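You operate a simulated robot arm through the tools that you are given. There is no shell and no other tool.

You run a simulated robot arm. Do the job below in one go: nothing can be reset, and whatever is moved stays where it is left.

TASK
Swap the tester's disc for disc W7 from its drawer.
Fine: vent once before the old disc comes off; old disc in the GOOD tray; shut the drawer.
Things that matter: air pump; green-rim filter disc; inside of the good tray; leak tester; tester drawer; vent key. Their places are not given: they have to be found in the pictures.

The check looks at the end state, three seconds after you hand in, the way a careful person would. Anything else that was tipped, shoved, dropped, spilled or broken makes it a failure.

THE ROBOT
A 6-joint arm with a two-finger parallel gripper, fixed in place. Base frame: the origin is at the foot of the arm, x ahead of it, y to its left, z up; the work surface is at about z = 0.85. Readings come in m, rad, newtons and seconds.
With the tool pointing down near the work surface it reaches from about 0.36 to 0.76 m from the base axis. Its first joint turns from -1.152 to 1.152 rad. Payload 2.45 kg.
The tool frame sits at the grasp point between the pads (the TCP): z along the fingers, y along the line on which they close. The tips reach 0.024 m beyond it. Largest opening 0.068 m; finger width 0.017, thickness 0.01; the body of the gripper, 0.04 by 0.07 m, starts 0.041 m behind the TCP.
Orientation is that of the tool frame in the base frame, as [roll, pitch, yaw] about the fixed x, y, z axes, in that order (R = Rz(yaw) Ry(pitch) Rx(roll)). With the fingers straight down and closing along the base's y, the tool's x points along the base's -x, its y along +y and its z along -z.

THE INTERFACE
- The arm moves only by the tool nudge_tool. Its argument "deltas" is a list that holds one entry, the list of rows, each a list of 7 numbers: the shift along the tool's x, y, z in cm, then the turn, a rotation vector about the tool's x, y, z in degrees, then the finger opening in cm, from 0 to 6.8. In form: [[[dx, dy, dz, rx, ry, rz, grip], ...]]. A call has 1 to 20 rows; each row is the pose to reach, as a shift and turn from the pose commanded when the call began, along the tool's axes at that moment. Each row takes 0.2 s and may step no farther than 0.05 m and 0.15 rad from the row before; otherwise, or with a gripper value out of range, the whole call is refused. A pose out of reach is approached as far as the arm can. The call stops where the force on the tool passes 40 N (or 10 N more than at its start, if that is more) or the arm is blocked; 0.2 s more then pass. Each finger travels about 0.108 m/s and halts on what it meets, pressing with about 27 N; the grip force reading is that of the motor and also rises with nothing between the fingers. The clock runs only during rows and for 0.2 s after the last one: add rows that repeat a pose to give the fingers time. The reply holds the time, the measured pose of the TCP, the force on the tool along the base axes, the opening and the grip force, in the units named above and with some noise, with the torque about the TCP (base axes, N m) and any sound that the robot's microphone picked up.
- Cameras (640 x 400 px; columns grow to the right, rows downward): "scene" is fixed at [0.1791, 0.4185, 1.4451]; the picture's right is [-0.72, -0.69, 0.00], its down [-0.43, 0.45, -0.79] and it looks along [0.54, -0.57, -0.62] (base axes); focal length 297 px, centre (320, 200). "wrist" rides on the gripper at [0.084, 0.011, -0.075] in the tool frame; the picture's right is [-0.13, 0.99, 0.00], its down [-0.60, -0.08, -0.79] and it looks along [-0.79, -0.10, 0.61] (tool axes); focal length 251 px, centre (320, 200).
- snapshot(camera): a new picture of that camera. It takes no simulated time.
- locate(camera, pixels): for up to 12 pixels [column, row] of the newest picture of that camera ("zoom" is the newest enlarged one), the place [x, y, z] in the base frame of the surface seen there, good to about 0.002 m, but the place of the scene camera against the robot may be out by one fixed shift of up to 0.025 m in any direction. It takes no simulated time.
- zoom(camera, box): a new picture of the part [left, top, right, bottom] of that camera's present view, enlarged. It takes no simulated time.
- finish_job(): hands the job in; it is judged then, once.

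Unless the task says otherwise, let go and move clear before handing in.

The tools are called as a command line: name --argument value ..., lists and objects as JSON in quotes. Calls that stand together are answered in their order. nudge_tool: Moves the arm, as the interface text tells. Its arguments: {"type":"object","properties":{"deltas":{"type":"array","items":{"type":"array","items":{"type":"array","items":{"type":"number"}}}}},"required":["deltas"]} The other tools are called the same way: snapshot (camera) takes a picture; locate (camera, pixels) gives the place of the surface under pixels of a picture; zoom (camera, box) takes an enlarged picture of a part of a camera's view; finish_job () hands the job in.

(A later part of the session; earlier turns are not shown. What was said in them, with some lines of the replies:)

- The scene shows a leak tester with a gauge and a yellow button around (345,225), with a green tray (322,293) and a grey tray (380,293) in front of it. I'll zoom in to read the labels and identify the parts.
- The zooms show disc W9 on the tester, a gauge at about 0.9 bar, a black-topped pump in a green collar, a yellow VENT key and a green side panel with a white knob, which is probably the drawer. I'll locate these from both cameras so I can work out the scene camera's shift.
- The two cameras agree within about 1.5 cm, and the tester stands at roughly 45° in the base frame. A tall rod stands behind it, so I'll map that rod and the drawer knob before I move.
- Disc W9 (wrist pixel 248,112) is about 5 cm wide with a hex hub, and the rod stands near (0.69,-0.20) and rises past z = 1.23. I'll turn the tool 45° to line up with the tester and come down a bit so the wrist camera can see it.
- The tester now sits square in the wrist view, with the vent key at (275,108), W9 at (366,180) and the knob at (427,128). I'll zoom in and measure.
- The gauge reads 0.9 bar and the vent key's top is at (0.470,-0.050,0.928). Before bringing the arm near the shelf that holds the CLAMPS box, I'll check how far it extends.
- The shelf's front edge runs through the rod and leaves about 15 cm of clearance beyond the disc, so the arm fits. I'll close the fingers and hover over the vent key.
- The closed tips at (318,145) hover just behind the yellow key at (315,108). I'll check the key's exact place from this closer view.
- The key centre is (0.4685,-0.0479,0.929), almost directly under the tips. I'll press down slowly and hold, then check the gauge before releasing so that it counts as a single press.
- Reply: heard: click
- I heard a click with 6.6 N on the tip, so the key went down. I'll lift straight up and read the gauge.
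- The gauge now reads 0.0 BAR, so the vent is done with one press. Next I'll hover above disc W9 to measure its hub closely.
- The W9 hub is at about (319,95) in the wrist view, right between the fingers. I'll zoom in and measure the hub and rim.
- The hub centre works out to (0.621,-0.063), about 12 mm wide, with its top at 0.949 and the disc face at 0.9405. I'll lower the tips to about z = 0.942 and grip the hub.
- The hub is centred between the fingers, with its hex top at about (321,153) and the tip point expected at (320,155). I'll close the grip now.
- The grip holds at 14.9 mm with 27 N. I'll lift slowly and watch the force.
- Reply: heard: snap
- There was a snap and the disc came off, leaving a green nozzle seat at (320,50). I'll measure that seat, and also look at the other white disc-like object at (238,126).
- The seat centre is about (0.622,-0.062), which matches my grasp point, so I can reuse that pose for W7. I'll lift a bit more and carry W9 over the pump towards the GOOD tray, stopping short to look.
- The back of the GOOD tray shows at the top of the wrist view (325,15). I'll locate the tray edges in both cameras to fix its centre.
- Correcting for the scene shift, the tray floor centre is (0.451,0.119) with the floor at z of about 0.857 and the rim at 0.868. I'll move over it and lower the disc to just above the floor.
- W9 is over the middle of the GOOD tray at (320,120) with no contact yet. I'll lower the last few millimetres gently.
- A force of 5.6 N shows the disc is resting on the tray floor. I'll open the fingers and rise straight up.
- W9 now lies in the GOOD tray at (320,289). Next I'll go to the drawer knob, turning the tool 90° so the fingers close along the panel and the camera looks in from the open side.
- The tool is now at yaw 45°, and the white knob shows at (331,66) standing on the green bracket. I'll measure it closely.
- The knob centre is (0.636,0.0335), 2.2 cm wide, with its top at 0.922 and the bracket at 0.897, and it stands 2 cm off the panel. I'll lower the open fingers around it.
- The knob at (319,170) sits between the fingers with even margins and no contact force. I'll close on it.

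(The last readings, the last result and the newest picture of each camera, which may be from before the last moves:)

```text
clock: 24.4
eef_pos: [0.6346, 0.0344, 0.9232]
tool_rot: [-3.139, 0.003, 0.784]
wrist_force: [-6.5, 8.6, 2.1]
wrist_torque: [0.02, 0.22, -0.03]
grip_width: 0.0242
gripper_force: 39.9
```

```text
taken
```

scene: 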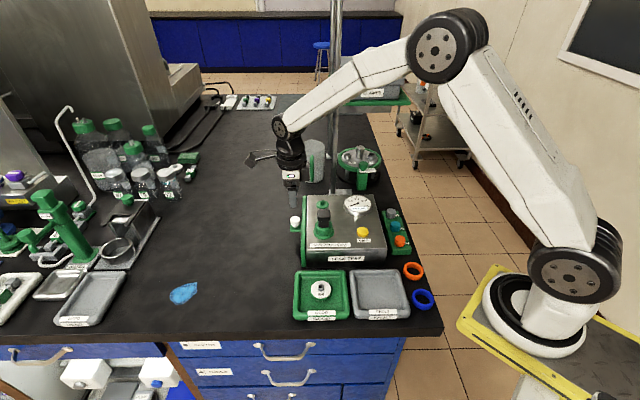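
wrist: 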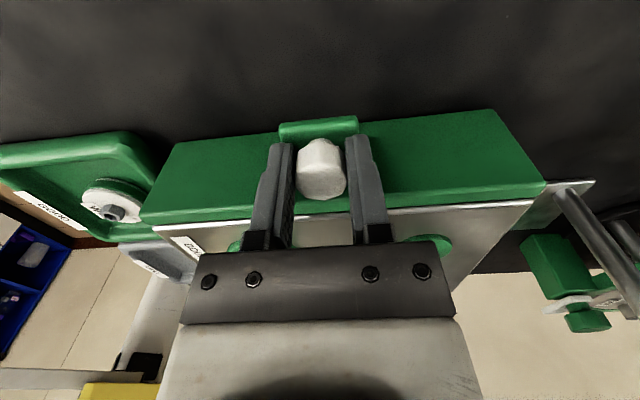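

The grip is on the knob at 24 mm with a small side load of about 10 N, so I'm slightly off centre. I'll correct by 1.5 mm and pull outward gently.

nudge_tool --deltas '[[[0, -0.15, 0, 0, 0, 0, 1.0], [0.5, -0.15, 0, 0, 0, 0, 1.0], [1.0, -0.15, 0, 0, 0, 0, 1.0], [1.6, -0.15, 0, 0, 0, 0, 1.0], [2.4, -0.15, 0, 0, 0, 0, 1.0], [3.2, -0.15, 0, 0, 0, 0, 1.0], [4.0, -0.15, 0, 0, 0, 0, 1.0], [4.0, -0.15, 0, 0, 0, 0, 1.0]]]'

snapshot --camera "wrist"

zoom --camera "scene" --box '[240, 150, 400, 270]'

```text
clock: 26.2
eef_pos: [0.6635, 0.0622, 0.9234]
tool_rot: [3.14, -0.002, 0.785]
wrist_force: [5.8, -6.7, -1.2]
wrist_torque: [-0.54, 0.46, 0.12]
grip_width: 0.0245
gripper_force: 40.2
```

```text
taken
```

wrist: 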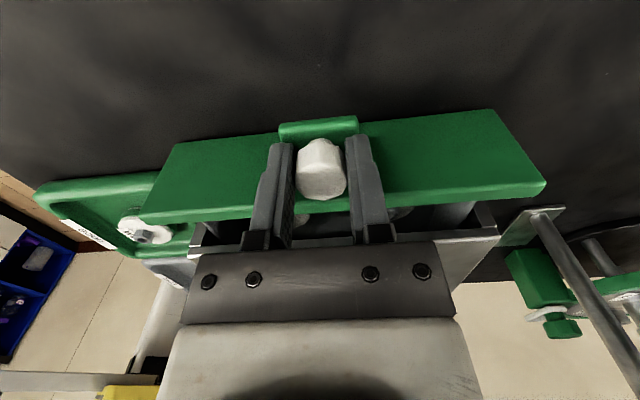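

```text
3.33 times, centred on (320, 210) of scene
```

zoom: 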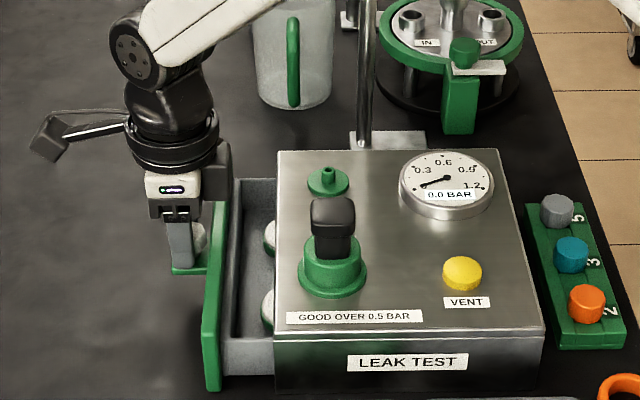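

The drawer slid out 4 cm and two discs are appearing inside. I'll pull it out further, with a slight sideways correction.

nudge_tool --deltas '[[[0, 0.08, 0, 0, 0, 0, 1.0], [0.8, 0.08, 0, 0, 0, 0, 1.0], [1.6, 0.08, 0, 0, 0, 0, 1.0], [2.4, 0.08, 0, 0, 0, 0, 1.0], [3.2, 0.08, 0, 0, 0, 0, 1.0], [4.0, 0.08, 0, 0, 0, 0, 1.0], [4.8, 0.08, 0, 0, 0, 0, 1.0], [4.8, 0.08, 0, 0, 0, 0, 1.0]]]'

snapshot --camera "wrist"

zoom --camera "scene" --box '[240, 150, 400, 270]'

```text
clock: 28.0
eef_pos: [0.6981, 0.0954, 0.9237]
tool_rot: [-3.14, 0.002, 0.786]
wrist_force: [-7.2, 6.9, -0.4]
wrist_torque: [0.58, -0.45, -0.03]
grip_width: 0.0245
gripper_force: 40.3
```

```text
taken
```

wrist: 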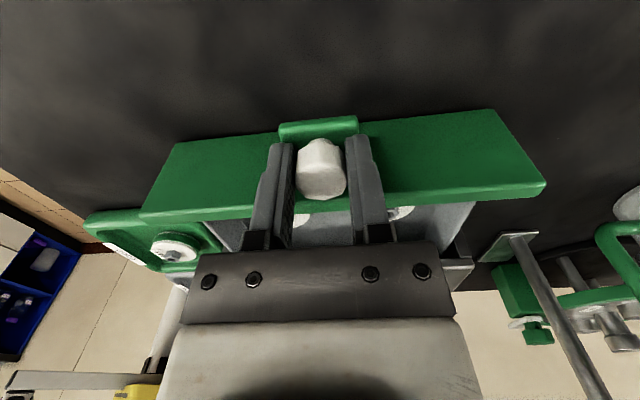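

```text
3.33 times, centred on (320, 210) of scene
```

zoom: 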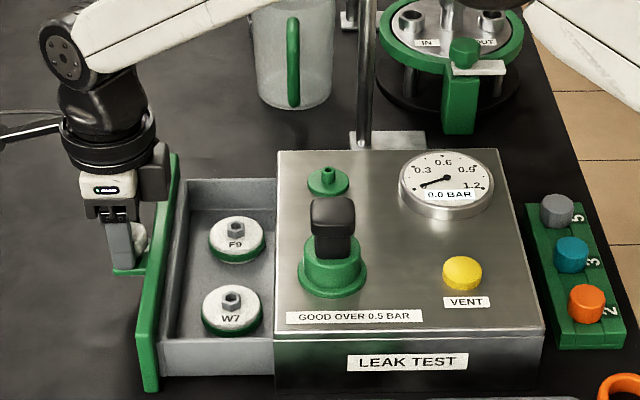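

The drawer is open about 9 cm, with W7 at (231,308) in the zoom in front of F9, so W7 is the disc I want. I'll ease off the side load, let go of the knob and rise.

nudge_tool --deltas '[[[0, -0.1, 0, 0, 0, 0, 1.0], [0, -0.1, 0, 0, 0, 0, 3.0], [0, -0.1, 0, 0, 0, 0, 4.5], [0, -0.1, 0, 0, 0, 0, 4.5], [0, -0.1, -2, 0, 0, 0, 4.5], [0, -0.1, -5, 0, 0, 0, 4.5], [0, -0.1, -9, 0, 0, 0, 4.5], [0, -0.1, -11, 0, 0, 0, 4.5], [0, -0.1, -11, 0, 0, 0, 4.5]]]'

snapshot --camera "wrist"

snapshot --camera "scene"

```text
clock: 30.0
eef_pos: [0.6961, 0.0953, 1.0365]
tool_rot: [3.141, -0.001, 0.785]
wrist_force: [0.2, 0.6, 1.4]
wrist_torque: [0.0, -0.04, 0.01]
grip_width: 0.0448
gripper_force: 0.1
```

```text
taken
```

wrist: 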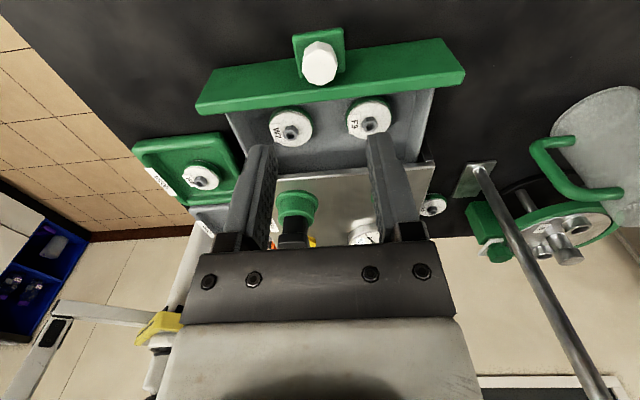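

```text
taken
```

scene: 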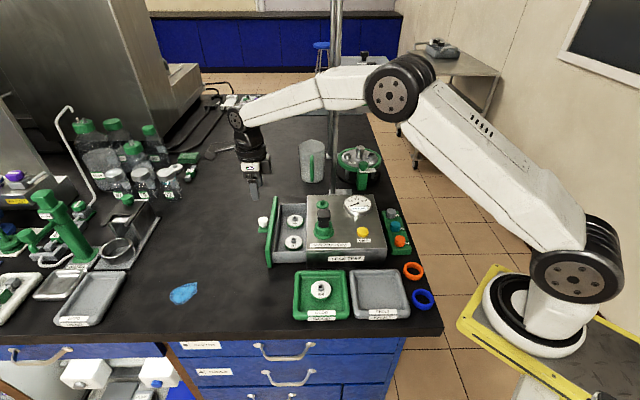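

Now the drawer is clear to view, with W7 at (291,128) and F9 at (368,118) in the wrist picture. I'll zoom in and measure W7's hub.

zoom --camera "wrist" --box '[230, 80, 430, 180]'

locate --camera "wrist" --pixels '[[291, 126], [291, 131], [271, 128], [312, 128], [291, 111], [291, 145], [284, 131], [298, 131], [370, 125], [330, 145], [330, 178], [240, 120]]'

zoom --camera "scene" --box '[250, 180, 350, 270]'

```text
3.20 times, centred on (330, 130) of wrist
```

zoom: 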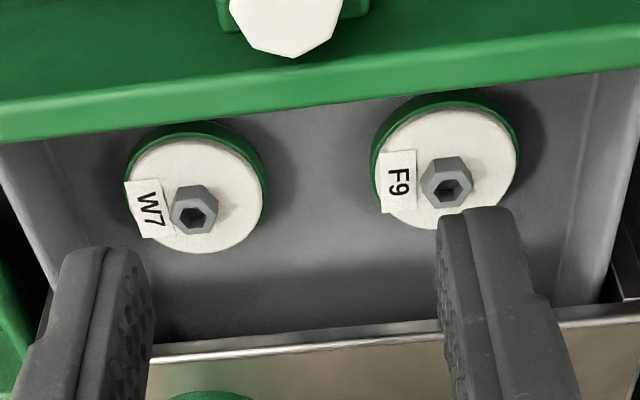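

```text
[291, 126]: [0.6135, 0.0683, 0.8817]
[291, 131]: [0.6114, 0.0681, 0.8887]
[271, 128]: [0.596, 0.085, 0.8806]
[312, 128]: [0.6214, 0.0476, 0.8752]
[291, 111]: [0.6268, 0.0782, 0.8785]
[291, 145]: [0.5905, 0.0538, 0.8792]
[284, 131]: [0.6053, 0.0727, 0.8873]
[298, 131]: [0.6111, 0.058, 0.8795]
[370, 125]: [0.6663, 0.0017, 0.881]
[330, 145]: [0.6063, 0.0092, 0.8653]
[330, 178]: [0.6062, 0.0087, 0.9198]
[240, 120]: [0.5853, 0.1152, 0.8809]
```

```text
4.44 times, centred on (300, 225) of scene
```

zoom: 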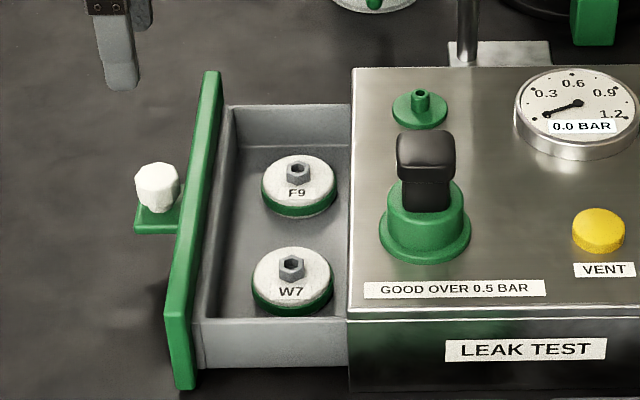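

W7's hub is at about (0.610,0.067) with its top at z = 0.889 and the disc face at 0.8805, and there's clear room around it. I'll hover above it for a precise fix.

nudge_tool --deltas '[[[-2.7, -1.4, 0, 0, 0, 0, 3.2], [-5.4, -2.8, 1, 0, 0, 0, 3.2], [-8.09, -4.09, 2, 0, 0, 0, 3.2], [-8.09, -4.09, 4, 0, 0, 0, 3.2], [-8.09, -4.09, 6, 0, 0, 0, 3.2], [-8.09, -4.09, 6, 0, 0, 0, 3.2]]]'

snapshot --camera "wrist"

zoom --camera "wrist" --box '[270, 50, 370, 150]'

```text
clock: 31.4
eef_pos: [0.609, 0.0678, 0.975]
tool_rot: [3.141, 0.001, 0.785]
wrist_force: [0.3, -0.6, 1.1]
wrist_torque: [-0.03, -0.03, 0.01]
grip_width: 0.0321
gripper_force: 0.1
```

```text
taken
```

wrist: 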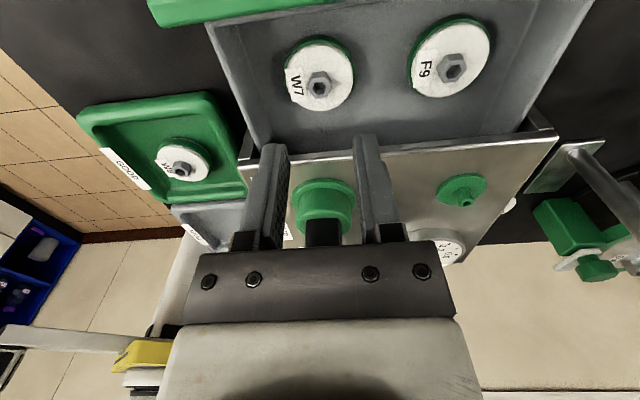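

```text
4.00 times, centred on (320, 100) of wrist
```

zoom: 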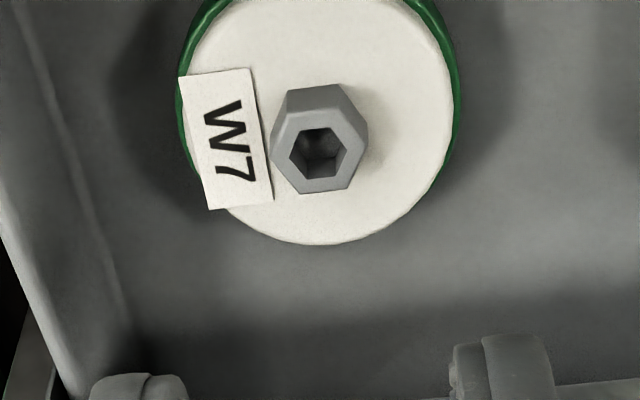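

W7's hub centre is 3.4 mm further in than the tool point, and its hex shows corners to the left and right. I'll turn the tool 30° so the pads meet the flats, and move over it.

nudge_tool --deltas '[[[-0.34, 0.02, 0, 0, 0, -7.5, 3.2], [-0.34, 0.02, 0, 0, 0, -15, 3.2], [-0.34, 0.02, 1, 0, 0, -22.5, 3.2], [-0.34, 0.02, 2, 0, 0, -30, 3.2], [-0.34, 0.02, 3, 0, 0, -30, 3.2], [-0.34, 0.02, 3, 0, 0, -30, 3.2]]]'

snapshot --camera "wrist"

zoom --camera "wrist" --box '[260, 60, 380, 180]'

zoom --camera "scene" --box '[240, 150, 400, 270]'

```text
clock: 32.8
eef_pos: [0.6081, 0.0653, 0.9439]
tool_rot: [-3.141, 0.001, 1.311]
wrist_force: [0.8, -0.4, -0.4]
wrist_torque: [0.0, 0.01, 0.02]
grip_width: 0.0322
gripper_force: 0.0
```

```text
taken
```

wrist: 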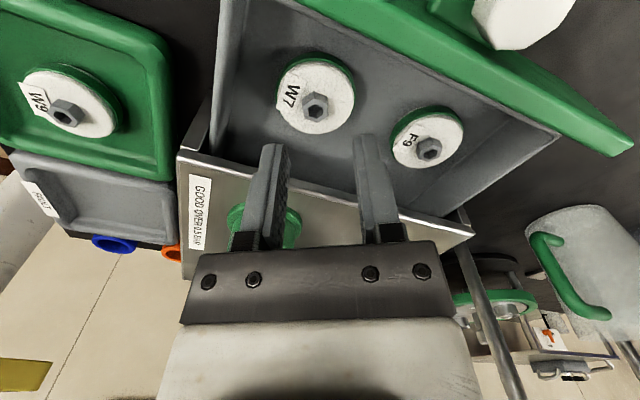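

```text
3.33 times, centred on (320, 120) of wrist
```

zoom: 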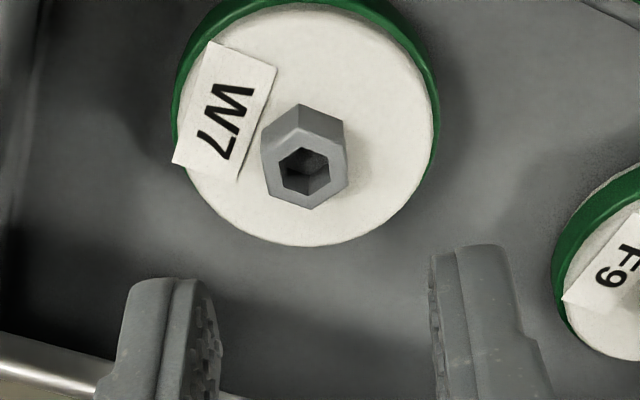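

```text
3.33 times, centred on (320, 210) of scene
```

zoom: 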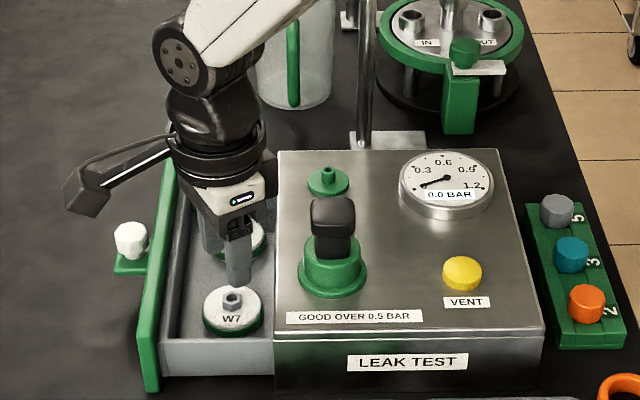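

The flats now face the pads; the hub's top at (316,112) is 2.3 mm to one side of the centreline at column 320. I'll correct that and descend to grip height.

nudge_tool --deltas '[[[0, -0.23, 0.5, 0, 0, 0, 3.2], [0, -0.23, 1.8, 0, 0, 0, 3.2], [0, -0.23, 2.8, 0, 0, 0, 3.2], [0, -0.23, 3.4, 0, 0, 0, 3.2], [0, -0.23, 3.6, 0, 0, 0, 3.2], [0, -0.23, 3.6, 0, 0, 0, 3.2]]]'

zoom --camera "wrist" --box '[240, 80, 400, 200]'

```text
clock: 34.2
eef_pos: [0.607, 0.0661, 0.9084]
tool_rot: [-3.14, 0.0, 1.31]
wrist_force: [-0.5, 0.0, -0.2]
wrist_torque: [0.03, -0.02, -0.02]
grip_width: 0.0321
gripper_force: 0.0
```

```text
3.33 times, centred on (320, 140) of wrist
```

zoom: 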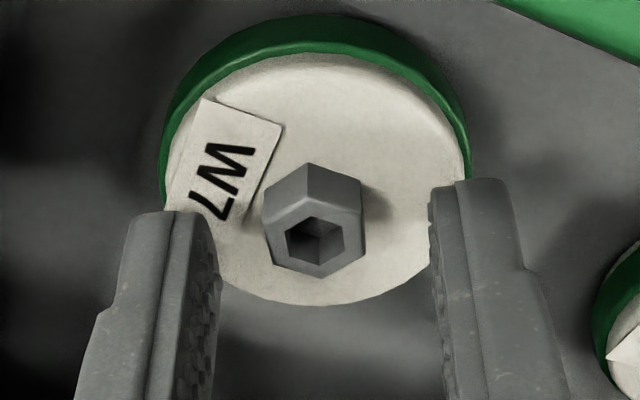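

The hub sits about 1 mm left of the finger midline, and the tips are a touch high. I'll nudge over and down 2 mm, then close.

nudge_tool --deltas '[[[0, -0.1, 0.2, 0, 0, 0, 3.2], [0, -0.1, 0.2, 0, 0, 0, 2.2], [0, -0.1, 0.2, 0, 0, 0, 1.0], [0, -0.1, 0.2, 0, 0, 0, 0], [0, -0.1, 0.2, 0, 0, 0, 0], [0, -0.1, 0.2, 0, 0, 0, 0]]]'

zoom --camera "wrist" --box '[240, 80, 400, 200]'

```text
clock: 35.6
eef_pos: [0.6068, 0.0649, 0.9065]
tool_rot: [-3.14, 0.001, 1.309]
wrist_force: [-0.3, 0.1, 1.7]
wrist_torque: [0.04, 0.05, -0.02]
grip_width: 0.0146
gripper_force: 26.5
```

```text
3.33 times, centred on (320, 140) of wrist
```

zoom: 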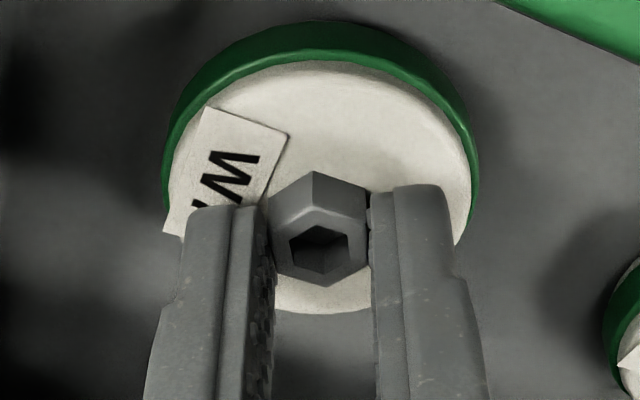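

The grip is the same as with W9, at 14.6 mm and 26.5 N. I'll lift W7 clear and carry it over the seat at the same height as before.

nudge_tool --deltas '[[[0, 0, -0.5, 0, 0, 0, 0], [0, 0, -2, 0, 0, 0, 0], [0, 0, -5, 0, 0, 0, 0], [0, 0, -9, 0, 0, 0, 0], [0, 0, -13, 0, 0, 0, 0], [0, 0, -16.5, 0, 0, 0, 0], [-3, 1.2, -16.5, 0, 0, 0, 0], [-6, 2.4, -16.5, 0, 0, 0, 0], [-9, 3.6, -16.5, 0, 0, 0, 0], [-12.1, 4.74, -16.5, 0, 0, 0, 0], [-12.1, 4.74, -16.5, 0, 0, 0, 0]]]'

snapshot --camera "wrist"

snapshot --camera "scene"

```text
clock: 38.0
eef_pos: [0.6216, -0.0633, 1.0709]
tool_rot: [-3.142, -0.002, 1.309]
wrist_force: [0.3, -0.4, -1.5]
wrist_torque: [-0.02, 0.0, 0.05]
grip_width: 0.0148
gripper_force: 27.5
```

```text
taken
```

wrist: 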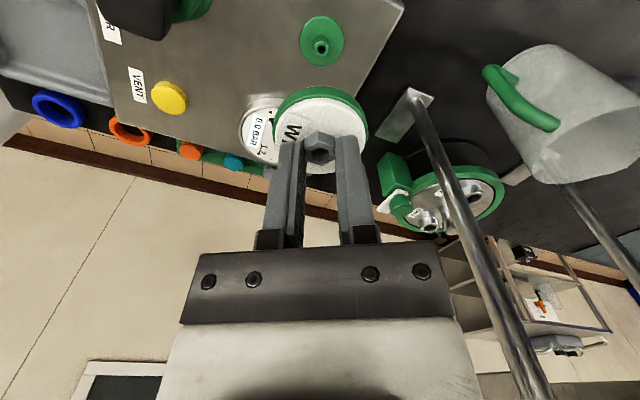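

```text
taken
```

scene: 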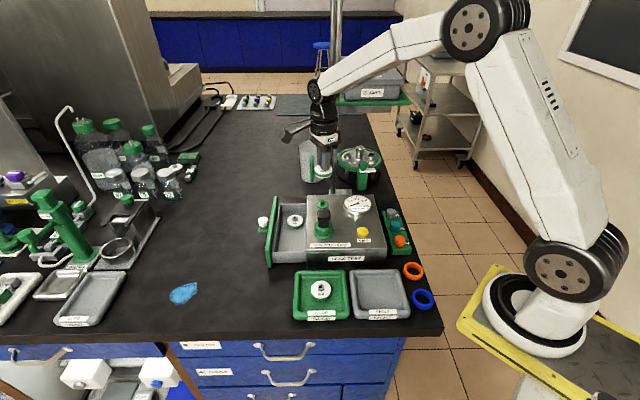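

The seat nozzle shows at about (321,46), nearly in line under the held disc. I'll zoom to check the alignment before lowering.

zoom --camera "wrist" --box '[270, 0, 380, 180]'

locate --camera "wrist" --pixels '[[321, 46], [322, 42], [321, 50], [301, 42], [342, 38], [321, 18], [322, 63], [315, 46], [328, 46], [319, 150], [312, 146], [329, 146]]'

```text
2.22 times, centred on (325, 90) of wrist
```

zoom: 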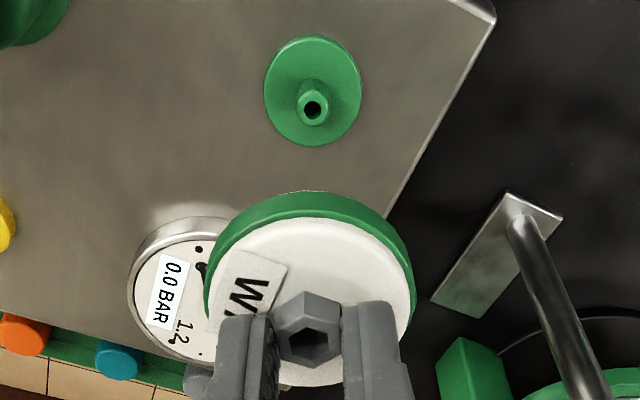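

```text
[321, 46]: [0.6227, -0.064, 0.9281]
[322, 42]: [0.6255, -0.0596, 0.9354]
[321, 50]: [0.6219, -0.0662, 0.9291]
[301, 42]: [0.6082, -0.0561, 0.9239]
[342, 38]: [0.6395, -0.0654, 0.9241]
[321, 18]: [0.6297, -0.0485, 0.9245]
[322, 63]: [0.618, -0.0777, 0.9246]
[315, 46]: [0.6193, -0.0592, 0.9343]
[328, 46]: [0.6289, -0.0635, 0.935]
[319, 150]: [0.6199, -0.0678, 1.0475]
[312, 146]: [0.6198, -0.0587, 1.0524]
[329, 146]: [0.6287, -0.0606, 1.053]
```

The nozzle at (321,48) looks 1–2 mm off the line I expect under the hub. I'll take tighter zooms of the nozzle and the hub to refine the offset.

zoom --camera "wrist" --box '[280, 10, 360, 60]'

zoom --camera "wrist" --box '[270, 80, 370, 180]'

locate --camera "wrist" --pixels '[[299.5, 40], [342.5, 36], [321, 17], [322.5, 64], [306, 24], [336, 21], [307, 57], [337, 54], [314, 143], [325, 143], [319.5, 140], [319.5, 157]]'

```text
8.00 times, centred on (320, 35) of wrist
```

zoom: 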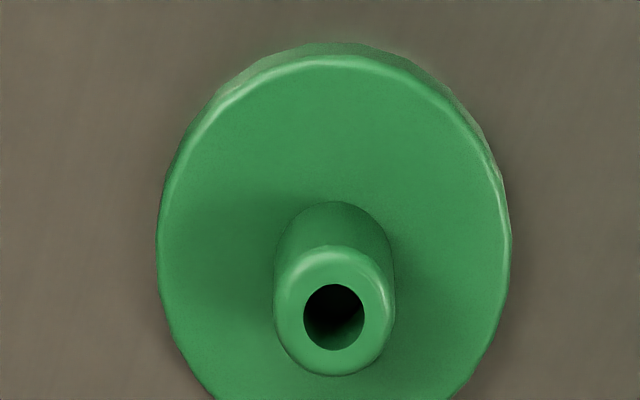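

```text
4.00 times, centred on (320, 130) of wrist
```

zoom: 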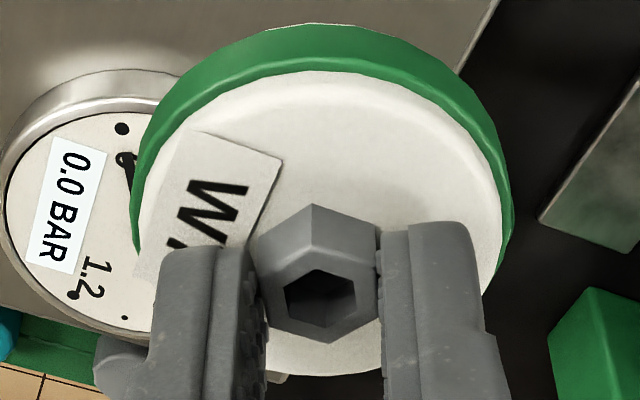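

```text
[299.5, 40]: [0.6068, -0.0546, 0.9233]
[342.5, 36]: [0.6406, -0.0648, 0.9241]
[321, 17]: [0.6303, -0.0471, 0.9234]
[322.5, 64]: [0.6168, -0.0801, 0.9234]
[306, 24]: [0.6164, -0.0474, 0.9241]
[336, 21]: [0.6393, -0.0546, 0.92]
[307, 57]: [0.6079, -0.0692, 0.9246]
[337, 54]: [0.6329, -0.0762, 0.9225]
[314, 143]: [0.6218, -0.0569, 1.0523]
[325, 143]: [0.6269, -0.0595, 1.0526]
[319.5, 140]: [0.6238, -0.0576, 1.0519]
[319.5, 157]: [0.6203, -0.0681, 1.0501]
```

The refined view puts the nozzle about 1 mm along tool x and 1.4 mm along tool y from the hub axis. I'll apply that and descend until the disc is just above the nozzle.

nudge_tool --deltas '[[[0.1, 0.14, 0, 0, 0, 0, 0], [0.1, 0.14, 2, 0, 0, 0, 0], [0.1, 0.14, 4, 0, 0, 0, 0], [0.1, 0.14, 6, 0, 0, 0, 0], [0.1, 0.14, 7.5, 0, 0, 0, 0], [0.1, 0.14, 8.3, 0, 0, 0, 0], [0.1, 0.14, 8.3, 0, 0, 0, 0]]]'

snapshot --camera "wrist"

zoom --camera "scene" --box '[290, 165, 360, 225]'

```text
clock: 39.6
eef_pos: [0.6209, -0.0623, 0.9885]
tool_rot: [3.14, 0.0, 1.31]
wrist_force: [0.5, -0.9, -0.3]
wrist_torque: [0.03, 0.02, 0.0]
grip_width: 0.0145
gripper_force: 27.3
```

```text
taken
```

wrist: 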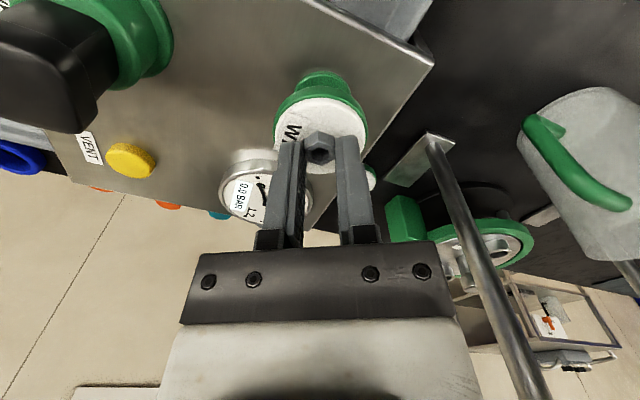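

```text
6.67 times, centred on (325, 195) of scene
```

zoom: 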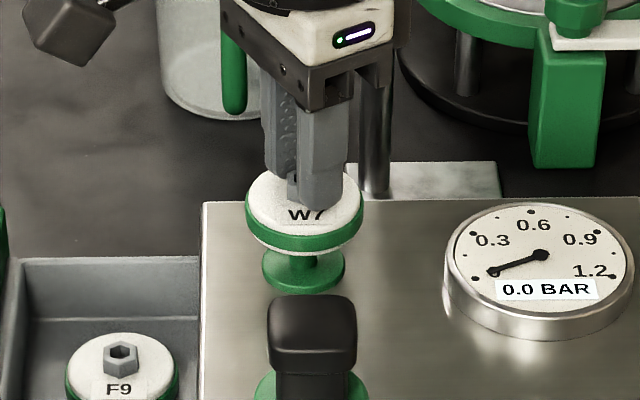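

In the scene zoom the disc (rim columns 245–364) is centred over the flange (262–345). I'll check the other direction in the wrist view.

zoom --camera "wrist" --box '[260, 50, 380, 180]'

locate --camera "wrist" --pixels '[[321, 76], [300, 82], [340, 82], [321, 92], [280, 105], [362, 105], [321, 100], [319, 152]]'

```text
3.08 times, centred on (320, 115) of wrist
```

zoom: 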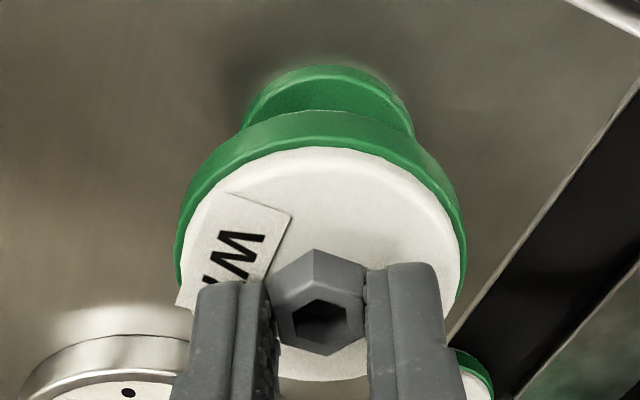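

```text
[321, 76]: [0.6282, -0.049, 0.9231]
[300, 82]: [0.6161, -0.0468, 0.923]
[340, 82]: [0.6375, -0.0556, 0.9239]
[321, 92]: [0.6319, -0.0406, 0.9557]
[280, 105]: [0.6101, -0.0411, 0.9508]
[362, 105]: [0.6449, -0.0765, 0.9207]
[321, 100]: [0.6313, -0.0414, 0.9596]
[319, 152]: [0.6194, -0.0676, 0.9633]
```

Both views agree within about 1 mm, and the flange is still roughly 1 mm along tool y from the disc. I'll shift that and lower in small steps while watching the force.

nudge_tool --deltas '[[[0, 0.1, 0.3, 0, 0, 0, 0], [0, 0.1, 0.6, 0, 0, 0, 0], [0, 0.1, 0.9, 0, 0, 0, 0], [0, 0.1, 1.2, 0, 0, 0, 0], [0, 0.1, 1.4, 0, 0, 0, 0], [0, 0.1, 1.4, 0, 0, 0, 0]]]'

zoom --camera "scene" --box '[290, 165, 360, 225]'

zoom --camera "wrist" --box '[260, 50, 380, 180]'

```text
clock: 41.0
eef_pos: [0.622, -0.0632, 0.974]
tool_rot: [3.142, -0.002, 1.309]
wrist_force: [0.3, -0.7, -0.6]
wrist_torque: [0.05, -0.01, 0.02]
grip_width: 0.0147
gripper_force: 27.5
```

```text
6.67 times, centred on (325, 195) of scene
```

zoom: 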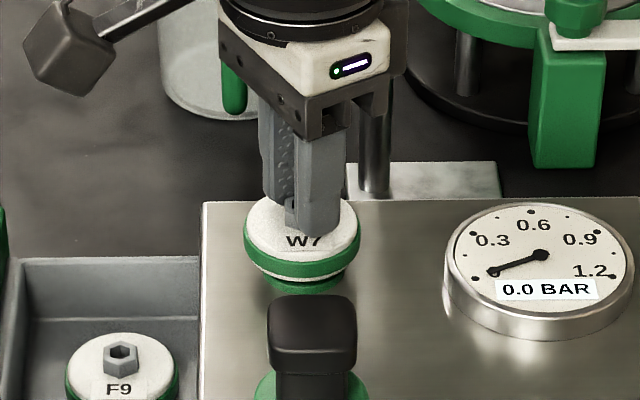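

```text
3.08 times, centred on (320, 115) of wrist
```

zoom: 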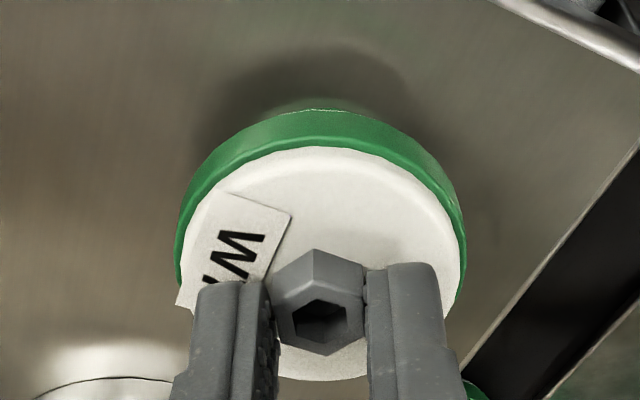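

There's no resistance and the disc bottom is already below the nozzle top, so the nozzle is entering the bore. I'll keep lowering in small steps until it seats.

nudge_tool --deltas '[[[0, 0, 0.2, 0, 0, 0, 0], [0, 0, 0.4, 0, 0, 0, 0], [0, 0, 0.6, 0, 0, 0, 0], [0, 0, 0.7, 0, 0, 0, 0], [0, 0, 0.8, 0, 0, 0, 0], [0, 0, 0.8, 0, 0, 0, 0]]]'

zoom --camera "scene" --box '[290, 165, 360, 225]'

```text
clock: 42.4
eef_pos: [0.6235, -0.0646, 0.9677]
tool_rot: [3.139, 0.0, 1.311]
wrist_force: [-10.3, -1.4, 19.5]
wrist_torque: [-0.02, 0.3, 0.03]
grip_width: 0.0143
gripper_force: 26.8
heard: snap
```

```text
6.67 times, centred on (325, 195) of scene
```

zoom: 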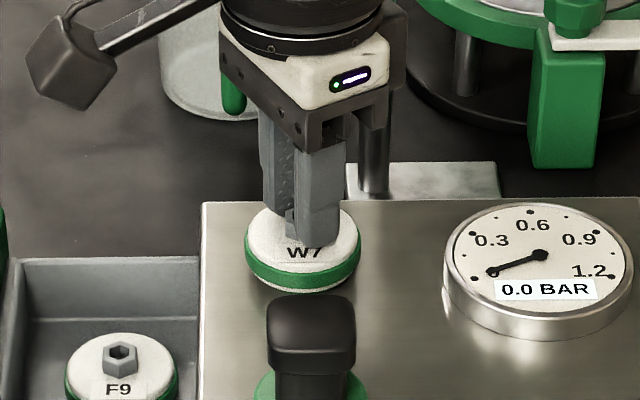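

A snap was heard with 19.5 N of downward load, and W7 now sits flush on the seat. I'll ease the load, open the fingers and rise straight up.

nudge_tool --deltas '[[[0, 0, -0.1, 0, 0, 0, 0.5], [0, 0, -0.1, 0, 0, 0, 2.0], [0, 0, -0.1, 0, 0, 0, 3.2], [0, 0, -0.1, 0, 0, 0, 3.2], [0, 0, -1, 0, 0, 0, 3.2], [0, 0, -3, 0, 0, 0, 3.2], [0, 0, -6, 0, 0, 0, 3.2], [0, 0, -9, 0, 0, 0, 3.2], [0, 0, -9, 0, 0, 0, 3.2]]]'

snapshot --camera "wrist"

snapshot --camera "scene"

zoom --camera "scene" --box '[250, 165, 390, 265]'

```text
clock: 44.4
eef_pos: [0.6222, -0.0608, 1.0545]
tool_rot: [3.141, -0.002, 1.31]
wrist_force: [0.0, 0.9, -0.3]
wrist_torque: [0.03, -0.01, -0.03]
grip_width: 0.0319
gripper_force: 0.1
```

```text
taken
```

wrist: 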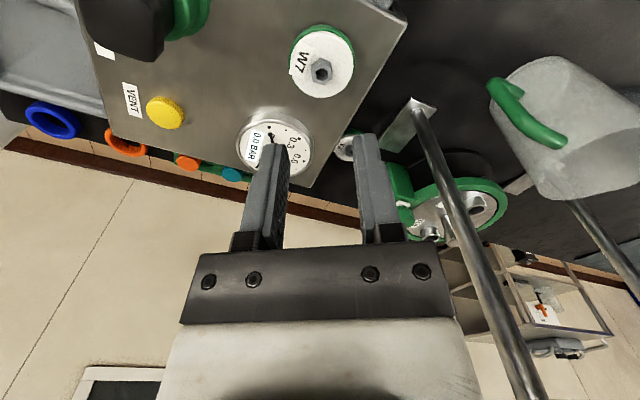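

```text
taken
```

scene: 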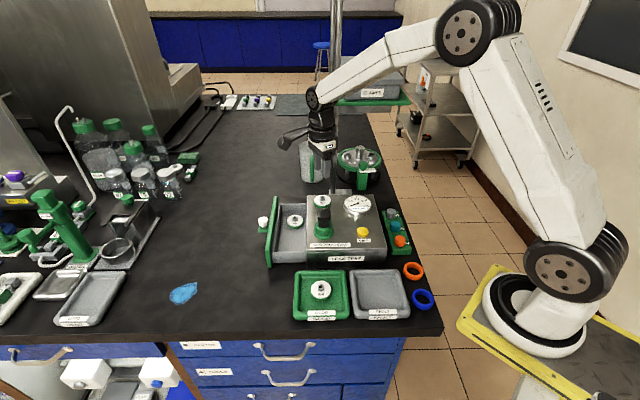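

```text
4.00 times, centred on (320, 215) of scene
```

zoom: 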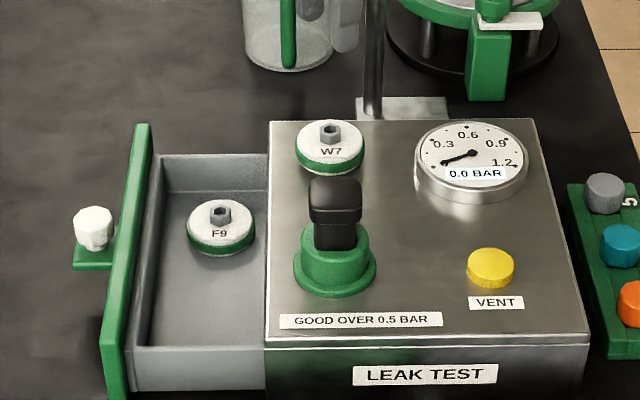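

W7 sits flat on the tester with its label readable and the gauge at 0.0. Now I'll swing back over the drawer knob, turning the tool to line up with the panel.

locate --camera "wrist" --pixels '[[320, 66], [320, 77], [300, 62], [345, 60], [322, 33], [322, 96]]'

nudge_tool --deltas '[[[2.9, 0.55, -0.5, 0, 0, 5, 3.2], [5.7, 1.1, -0.5, 0, 0, 10, 3.2], [8.6, 1.65, -0.5, 0, 0, 15, 3.2], [11.4, 2.2, 0, 0, 0, 20, 4.5], [14.3, 2.75, 1, 0, 0, 25, 4.5], [17.07, 3.29, 2.0, 0, 0, 30, 4.5], [17.07, 3.29, 2.0, 0, 0, 30, 4.5]]]'

snapshot --camera "wrist"

zoom --camera "wrist" --box '[260, 10, 400, 130]'

```text
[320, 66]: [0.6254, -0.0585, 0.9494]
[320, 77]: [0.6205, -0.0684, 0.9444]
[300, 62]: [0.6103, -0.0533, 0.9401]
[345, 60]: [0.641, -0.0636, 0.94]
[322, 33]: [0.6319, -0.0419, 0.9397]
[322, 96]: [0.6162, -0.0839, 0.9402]
```

```text
clock: 46.0
eef_pos: [0.6998, 0.0946, 1.0385]
tool_rot: [-3.141, 0.001, 0.784]
wrist_force: [-0.8, -0.3, -0.7]
wrist_torque: [-0.04, 0.02, 0.01]
grip_width: 0.0449
gripper_force: 0.1
```

```text
taken
```

wrist: 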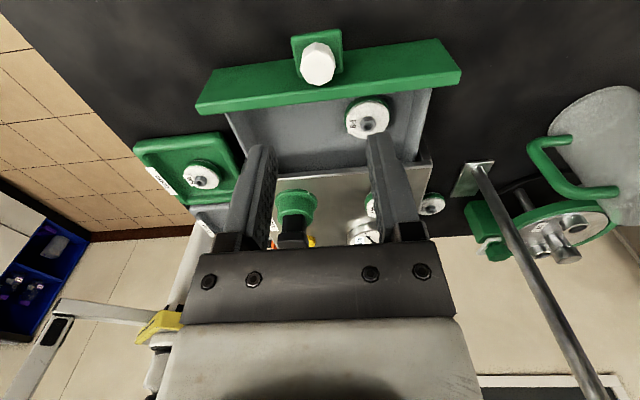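

```text
3.33 times, centred on (330, 70) of wrist
```

zoom: 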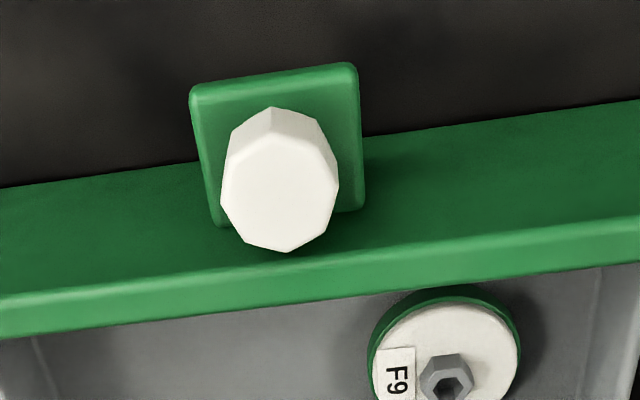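

The disc face on the tester reads z = 0.940, the same as W9 did, so W7 is fully seated. The knob at (318,68) is 3–4 mm from under the tool point, so I'll correct and descend around it.

nudge_tool --deltas '[[[-0.33, -0.17, 2.5, 0, 0, 0, 4.5], [-0.33, -0.17, 5.0, 0, 0, 0, 4.5], [-0.33, -0.17, 7.5, 0, 0, 0, 4.5], [-0.33, -0.17, 9.8, 0, 0, 0, 4.5], [-0.33, -0.17, 11.3, 0, 0, 0, 4.5], [-0.33, -0.17, 11.3, 0, 0, 0, 4.5]]]'

snapshot --camera "wrist"

```text
clock: 47.4
eef_pos: [0.6936, 0.0935, 0.922]
tool_rot: [-3.141, 0.0, 0.785]
wrist_force: [0.0, 0.1, 0.2]
wrist_torque: [0.03, -0.02, -0.03]
grip_width: 0.0452
gripper_force: 0.1
```

```text
taken
```

wrist: 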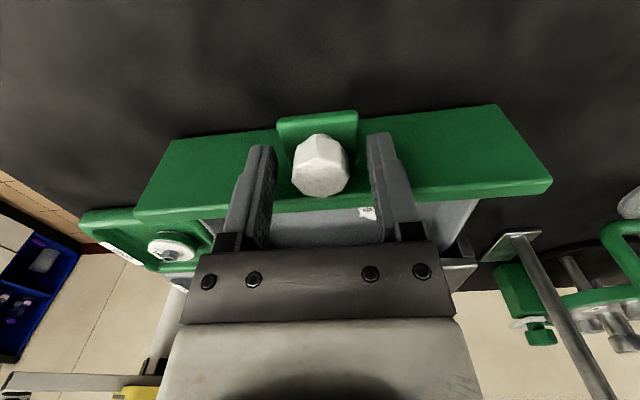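

The knob at (320,165) is centred between the fingers with no contact. I'll raise by 1.5 mm and close on it.

nudge_tool --deltas '[[[0, 0, -0.15, 0, 0, 0, 4.0], [0, 0, -0.15, 0, 0, 0, 2.5], [0, 0, -0.15, 0, 0, 0, 1.5], [0, 0, -0.15, 0, 0, 0, 1.0], [0, 0, -0.15, 0, 0, 0, 1.0]]]'

snapshot --camera "wrist"

```text
clock: 48.6
eef_pos: [0.6946, 0.093, 0.9243]
tool_rot: [3.14, 0.001, 0.785]
wrist_force: [3.1, -3.5, -3.2]
wrist_torque: [0.1, -0.28, 0.05]
grip_width: 0.0249
gripper_force: 41.2
```

```text
taken
```

wrist: 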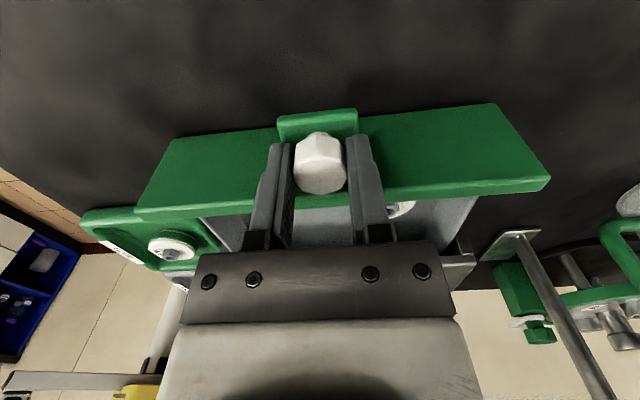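

I have hold of the knob with little side load. I'll push the drawer back in, stopping just short of closed.

nudge_tool --deltas '[[[-0.5, 0, 0, 0, 0, 0, 1.0], [-1.3, 0, 0, 0, 0, 0, 1.0], [-2.1, 0, 0, 0, 0, 0, 1.0], [-2.9, 0, 0, 0, 0, 0, 1.0], [-3.7, 0, 0, 0, 0, 0, 1.0], [-4.5, 0, 0, 0, 0, 0, 1.0], [-5.3, 0, 0, 0, 0, 0, 1.0], [-6.1, 0, 0, 0, 0, 0, 1.0], [-6.9, 0, 0, 0, 0, 0, 1.0], [-7.6, 0, 0, 0, 0, 0, 1.0], [-8.2, 0, 0, 0, 0, 0, 1.0], [-8.2, 0, 0, 0, 0, 0, 1.0]]]'

snapshot --camera "wrist"

zoom --camera "scene" --box '[250, 165, 390, 265]'

```text
clock: 51.2
eef_pos: [0.6367, 0.0353, 0.9246]
tool_rot: [-3.14, 0.001, 0.785]
wrist_force: [-2.5, 2.3, -12.7]
wrist_torque: [-0.23, -0.1, -0.02]
grip_width: 0.0247
gripper_force: 40.7
```

```text
taken
```

wrist: 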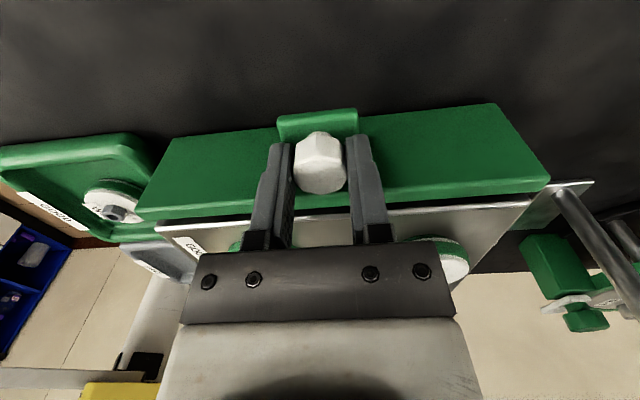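

```text
4.00 times, centred on (320, 215) of scene
```

zoom: 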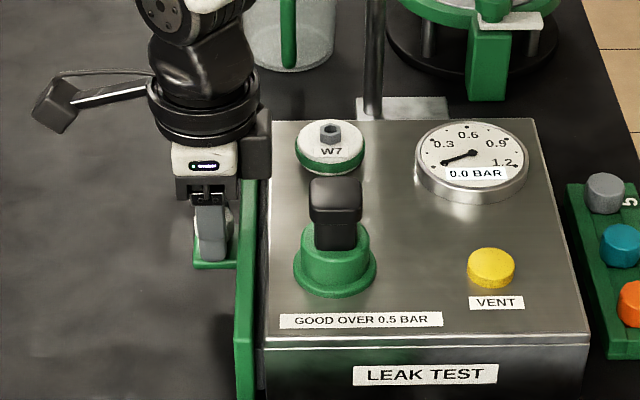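

The panel is nearly home, with a narrow gap left at about (262,250) in the zoom. I'll push the last few millimetres slowly until it meets the stop.

nudge_tool --deltas '[[[-0.2, 0, 0.08, 0, 0, 0, 1.0], [-0.4, 0, 0.08, 0, 0, 0, 1.0], [-0.55, 0, 0.08, 0, 0, 0, 1.0], [-0.7, 0, 0.08, 0, 0, 0, 1.0], [-0.7, 0, 0.08, 0, 0, 0, 1.0]]]'

zoom --camera "scene" --box '[250, 165, 390, 265]'

snapshot --camera "wrist"

```text
clock: 52.4
eef_pos: [0.633, 0.0322, 0.9259]
tool_rot: [3.141, -0.004, 0.787]
wrist_force: [2.5, 24.8, -7.3]
wrist_torque: [-0.05, 0.39, 0.05]
grip_width: 0.0246
gripper_force: 40.5
```

```text
4.00 times, centred on (320, 215) of scene
```

zoom: 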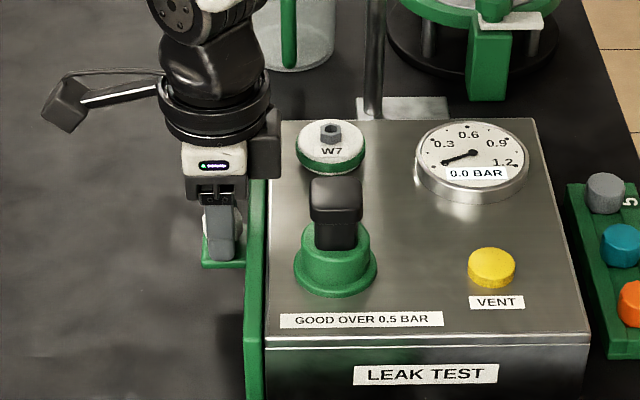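

```text
taken
```

wrist: 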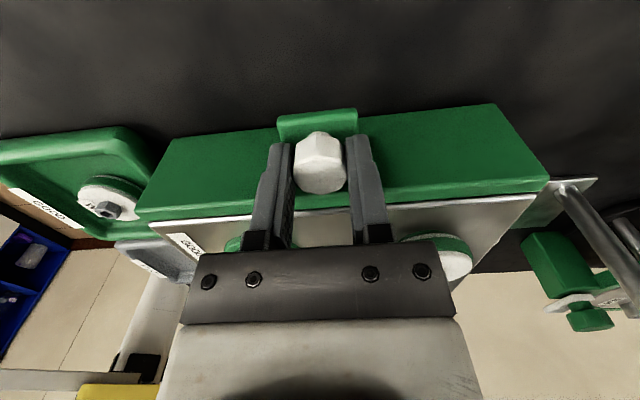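

The force along the push reached about 19 N, so the drawer is at its stop with the panel flush against the tester. I'll take the load off, let go and rise clear.

nudge_tool --deltas '[[[0.1, -0.1, 0.05, 0, 0, 0, 1.0], [0.1, -0.1, 0.05, 0, 0, 0, 2.6], [0.1, -0.1, 0.05, 0, 0, 0, 4.5], [0.1, -0.1, 0.05, 0, 0, 0, 4.5], [0.1, -0.1, -1.5, 0, 0, 0, 4.5], [0.1, -0.1, -4, 0, 0, 0, 4.5], [0.1, -0.1, -8, 0, 0, 0, 4.5], [0.1, -0.1, -12, 0, 0, 0, 4.5], [1.5, -0.1, -14, 0, 0, 0, 4.5], [1.5, -0.1, -14, 0, 0, 0, 4.5]]]'

snapshot --camera "wrist"

snapshot --camera "scene"

zoom --camera "scene" --box '[250, 165, 430, 325]'

```text
clock: 54.6
eef_pos: [0.64, 0.0419, 1.0643]
tool_rot: [-3.142, -0.002, 0.788]
wrist_force: [-0.1, 0.2, 0.3]
wrist_torque: [0.02, 0.0, 0.0]
grip_width: 0.045
gripper_force: 0.1
```

```text
taken
```

wrist: 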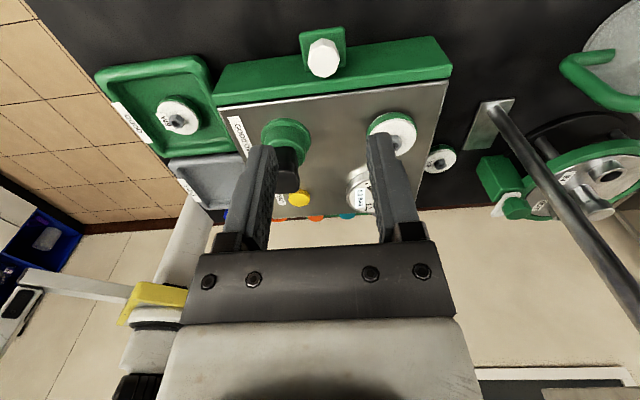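

```text
taken
```

scene: 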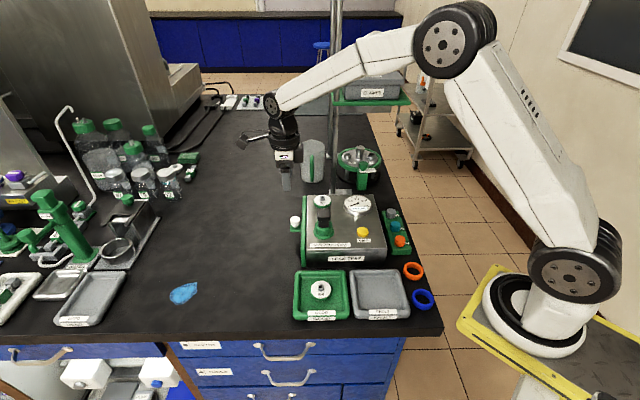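

```text
2.50 times, centred on (340, 245) of scene
```

zoom: 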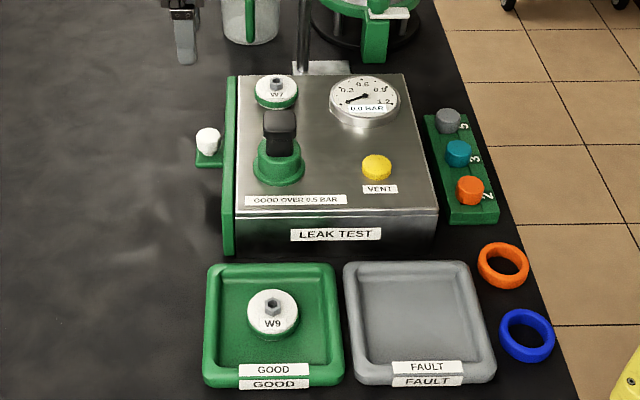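

W7 is on the tester, W9 is in the GOOD tray, the gauge reads 0.0, and the drawer looks shut. I'll take one close look at the panel gap and compare the knob's place with where it started.

zoom --camera "scene" --box '[285, 185, 345, 265]'

zoom --camera "wrist" --box '[200, 20, 460, 160]'

locate --camera "wrist" --pixels '[[323, 58], [323, 45], [323, 72], [310, 58], [337, 58], [350, 60], [395, 55], [250, 75], [323, 88], [392, 133]]'

```text
5.00 times, centred on (315, 225) of scene
```

zoom: 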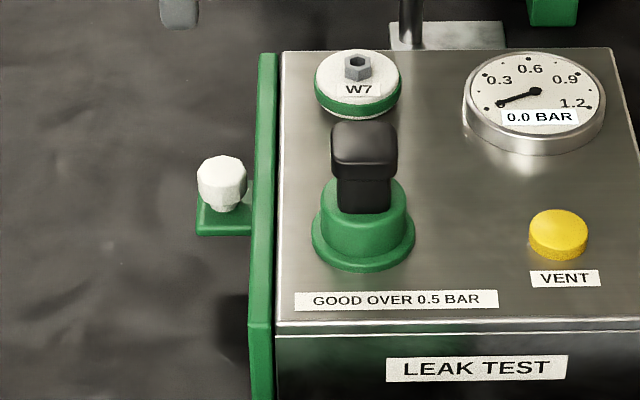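

```text
2.46 times, centred on (330, 90) of wrist
```

zoom: 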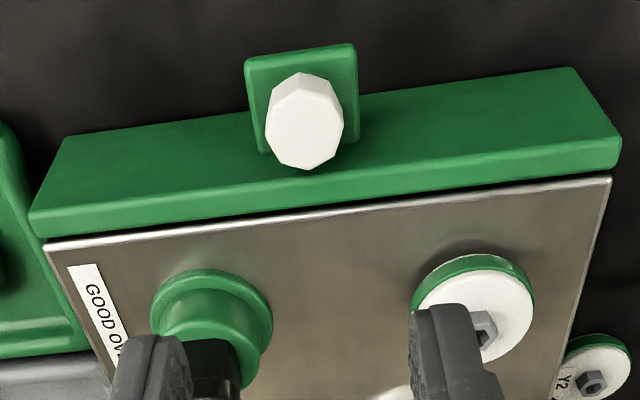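

```text
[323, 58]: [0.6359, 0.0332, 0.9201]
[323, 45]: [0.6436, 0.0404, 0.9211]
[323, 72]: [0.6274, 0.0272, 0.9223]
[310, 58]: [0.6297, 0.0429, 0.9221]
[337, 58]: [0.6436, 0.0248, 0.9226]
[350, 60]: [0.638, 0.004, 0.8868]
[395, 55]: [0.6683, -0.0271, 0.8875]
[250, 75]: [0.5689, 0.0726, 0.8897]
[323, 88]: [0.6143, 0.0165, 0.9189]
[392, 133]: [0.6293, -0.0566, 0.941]
```

The knob is back at (0.636,0.033), matching where it started to within a millimetre, and only the original thin gap shows. W7 is seated, W9 is in the GOOD tray, the vent key was pressed once, and the gripper is open and clear, so I'm handing in the job.

finish_job

```text
The job is handed in.
```

I swapped the discs: W7 is now on the leak tester and the old disc, W9, is in the GOOD tray. I've handed the job in; no result has come back yet.

- **Vent:** I pressed the vent key once before taking W9 off. The gauge dropped from 0.9 to 0.0 bar.
- **Old disc:** W9 came off with a snap and lies flat near the middle of the GOOD tray.
- **New disc:** W7 snapped onto the seat and sits at the same height W9 did, with its label readable from the front.
- **Drawer:** It is pushed in to its stop, and the knob is back where it started to within about a millimetre. Disc F9 is still inside.

The air pump was not used. I saw nothing else moved or tipped in the final pictures, and the gripper is open and clear of the bench.
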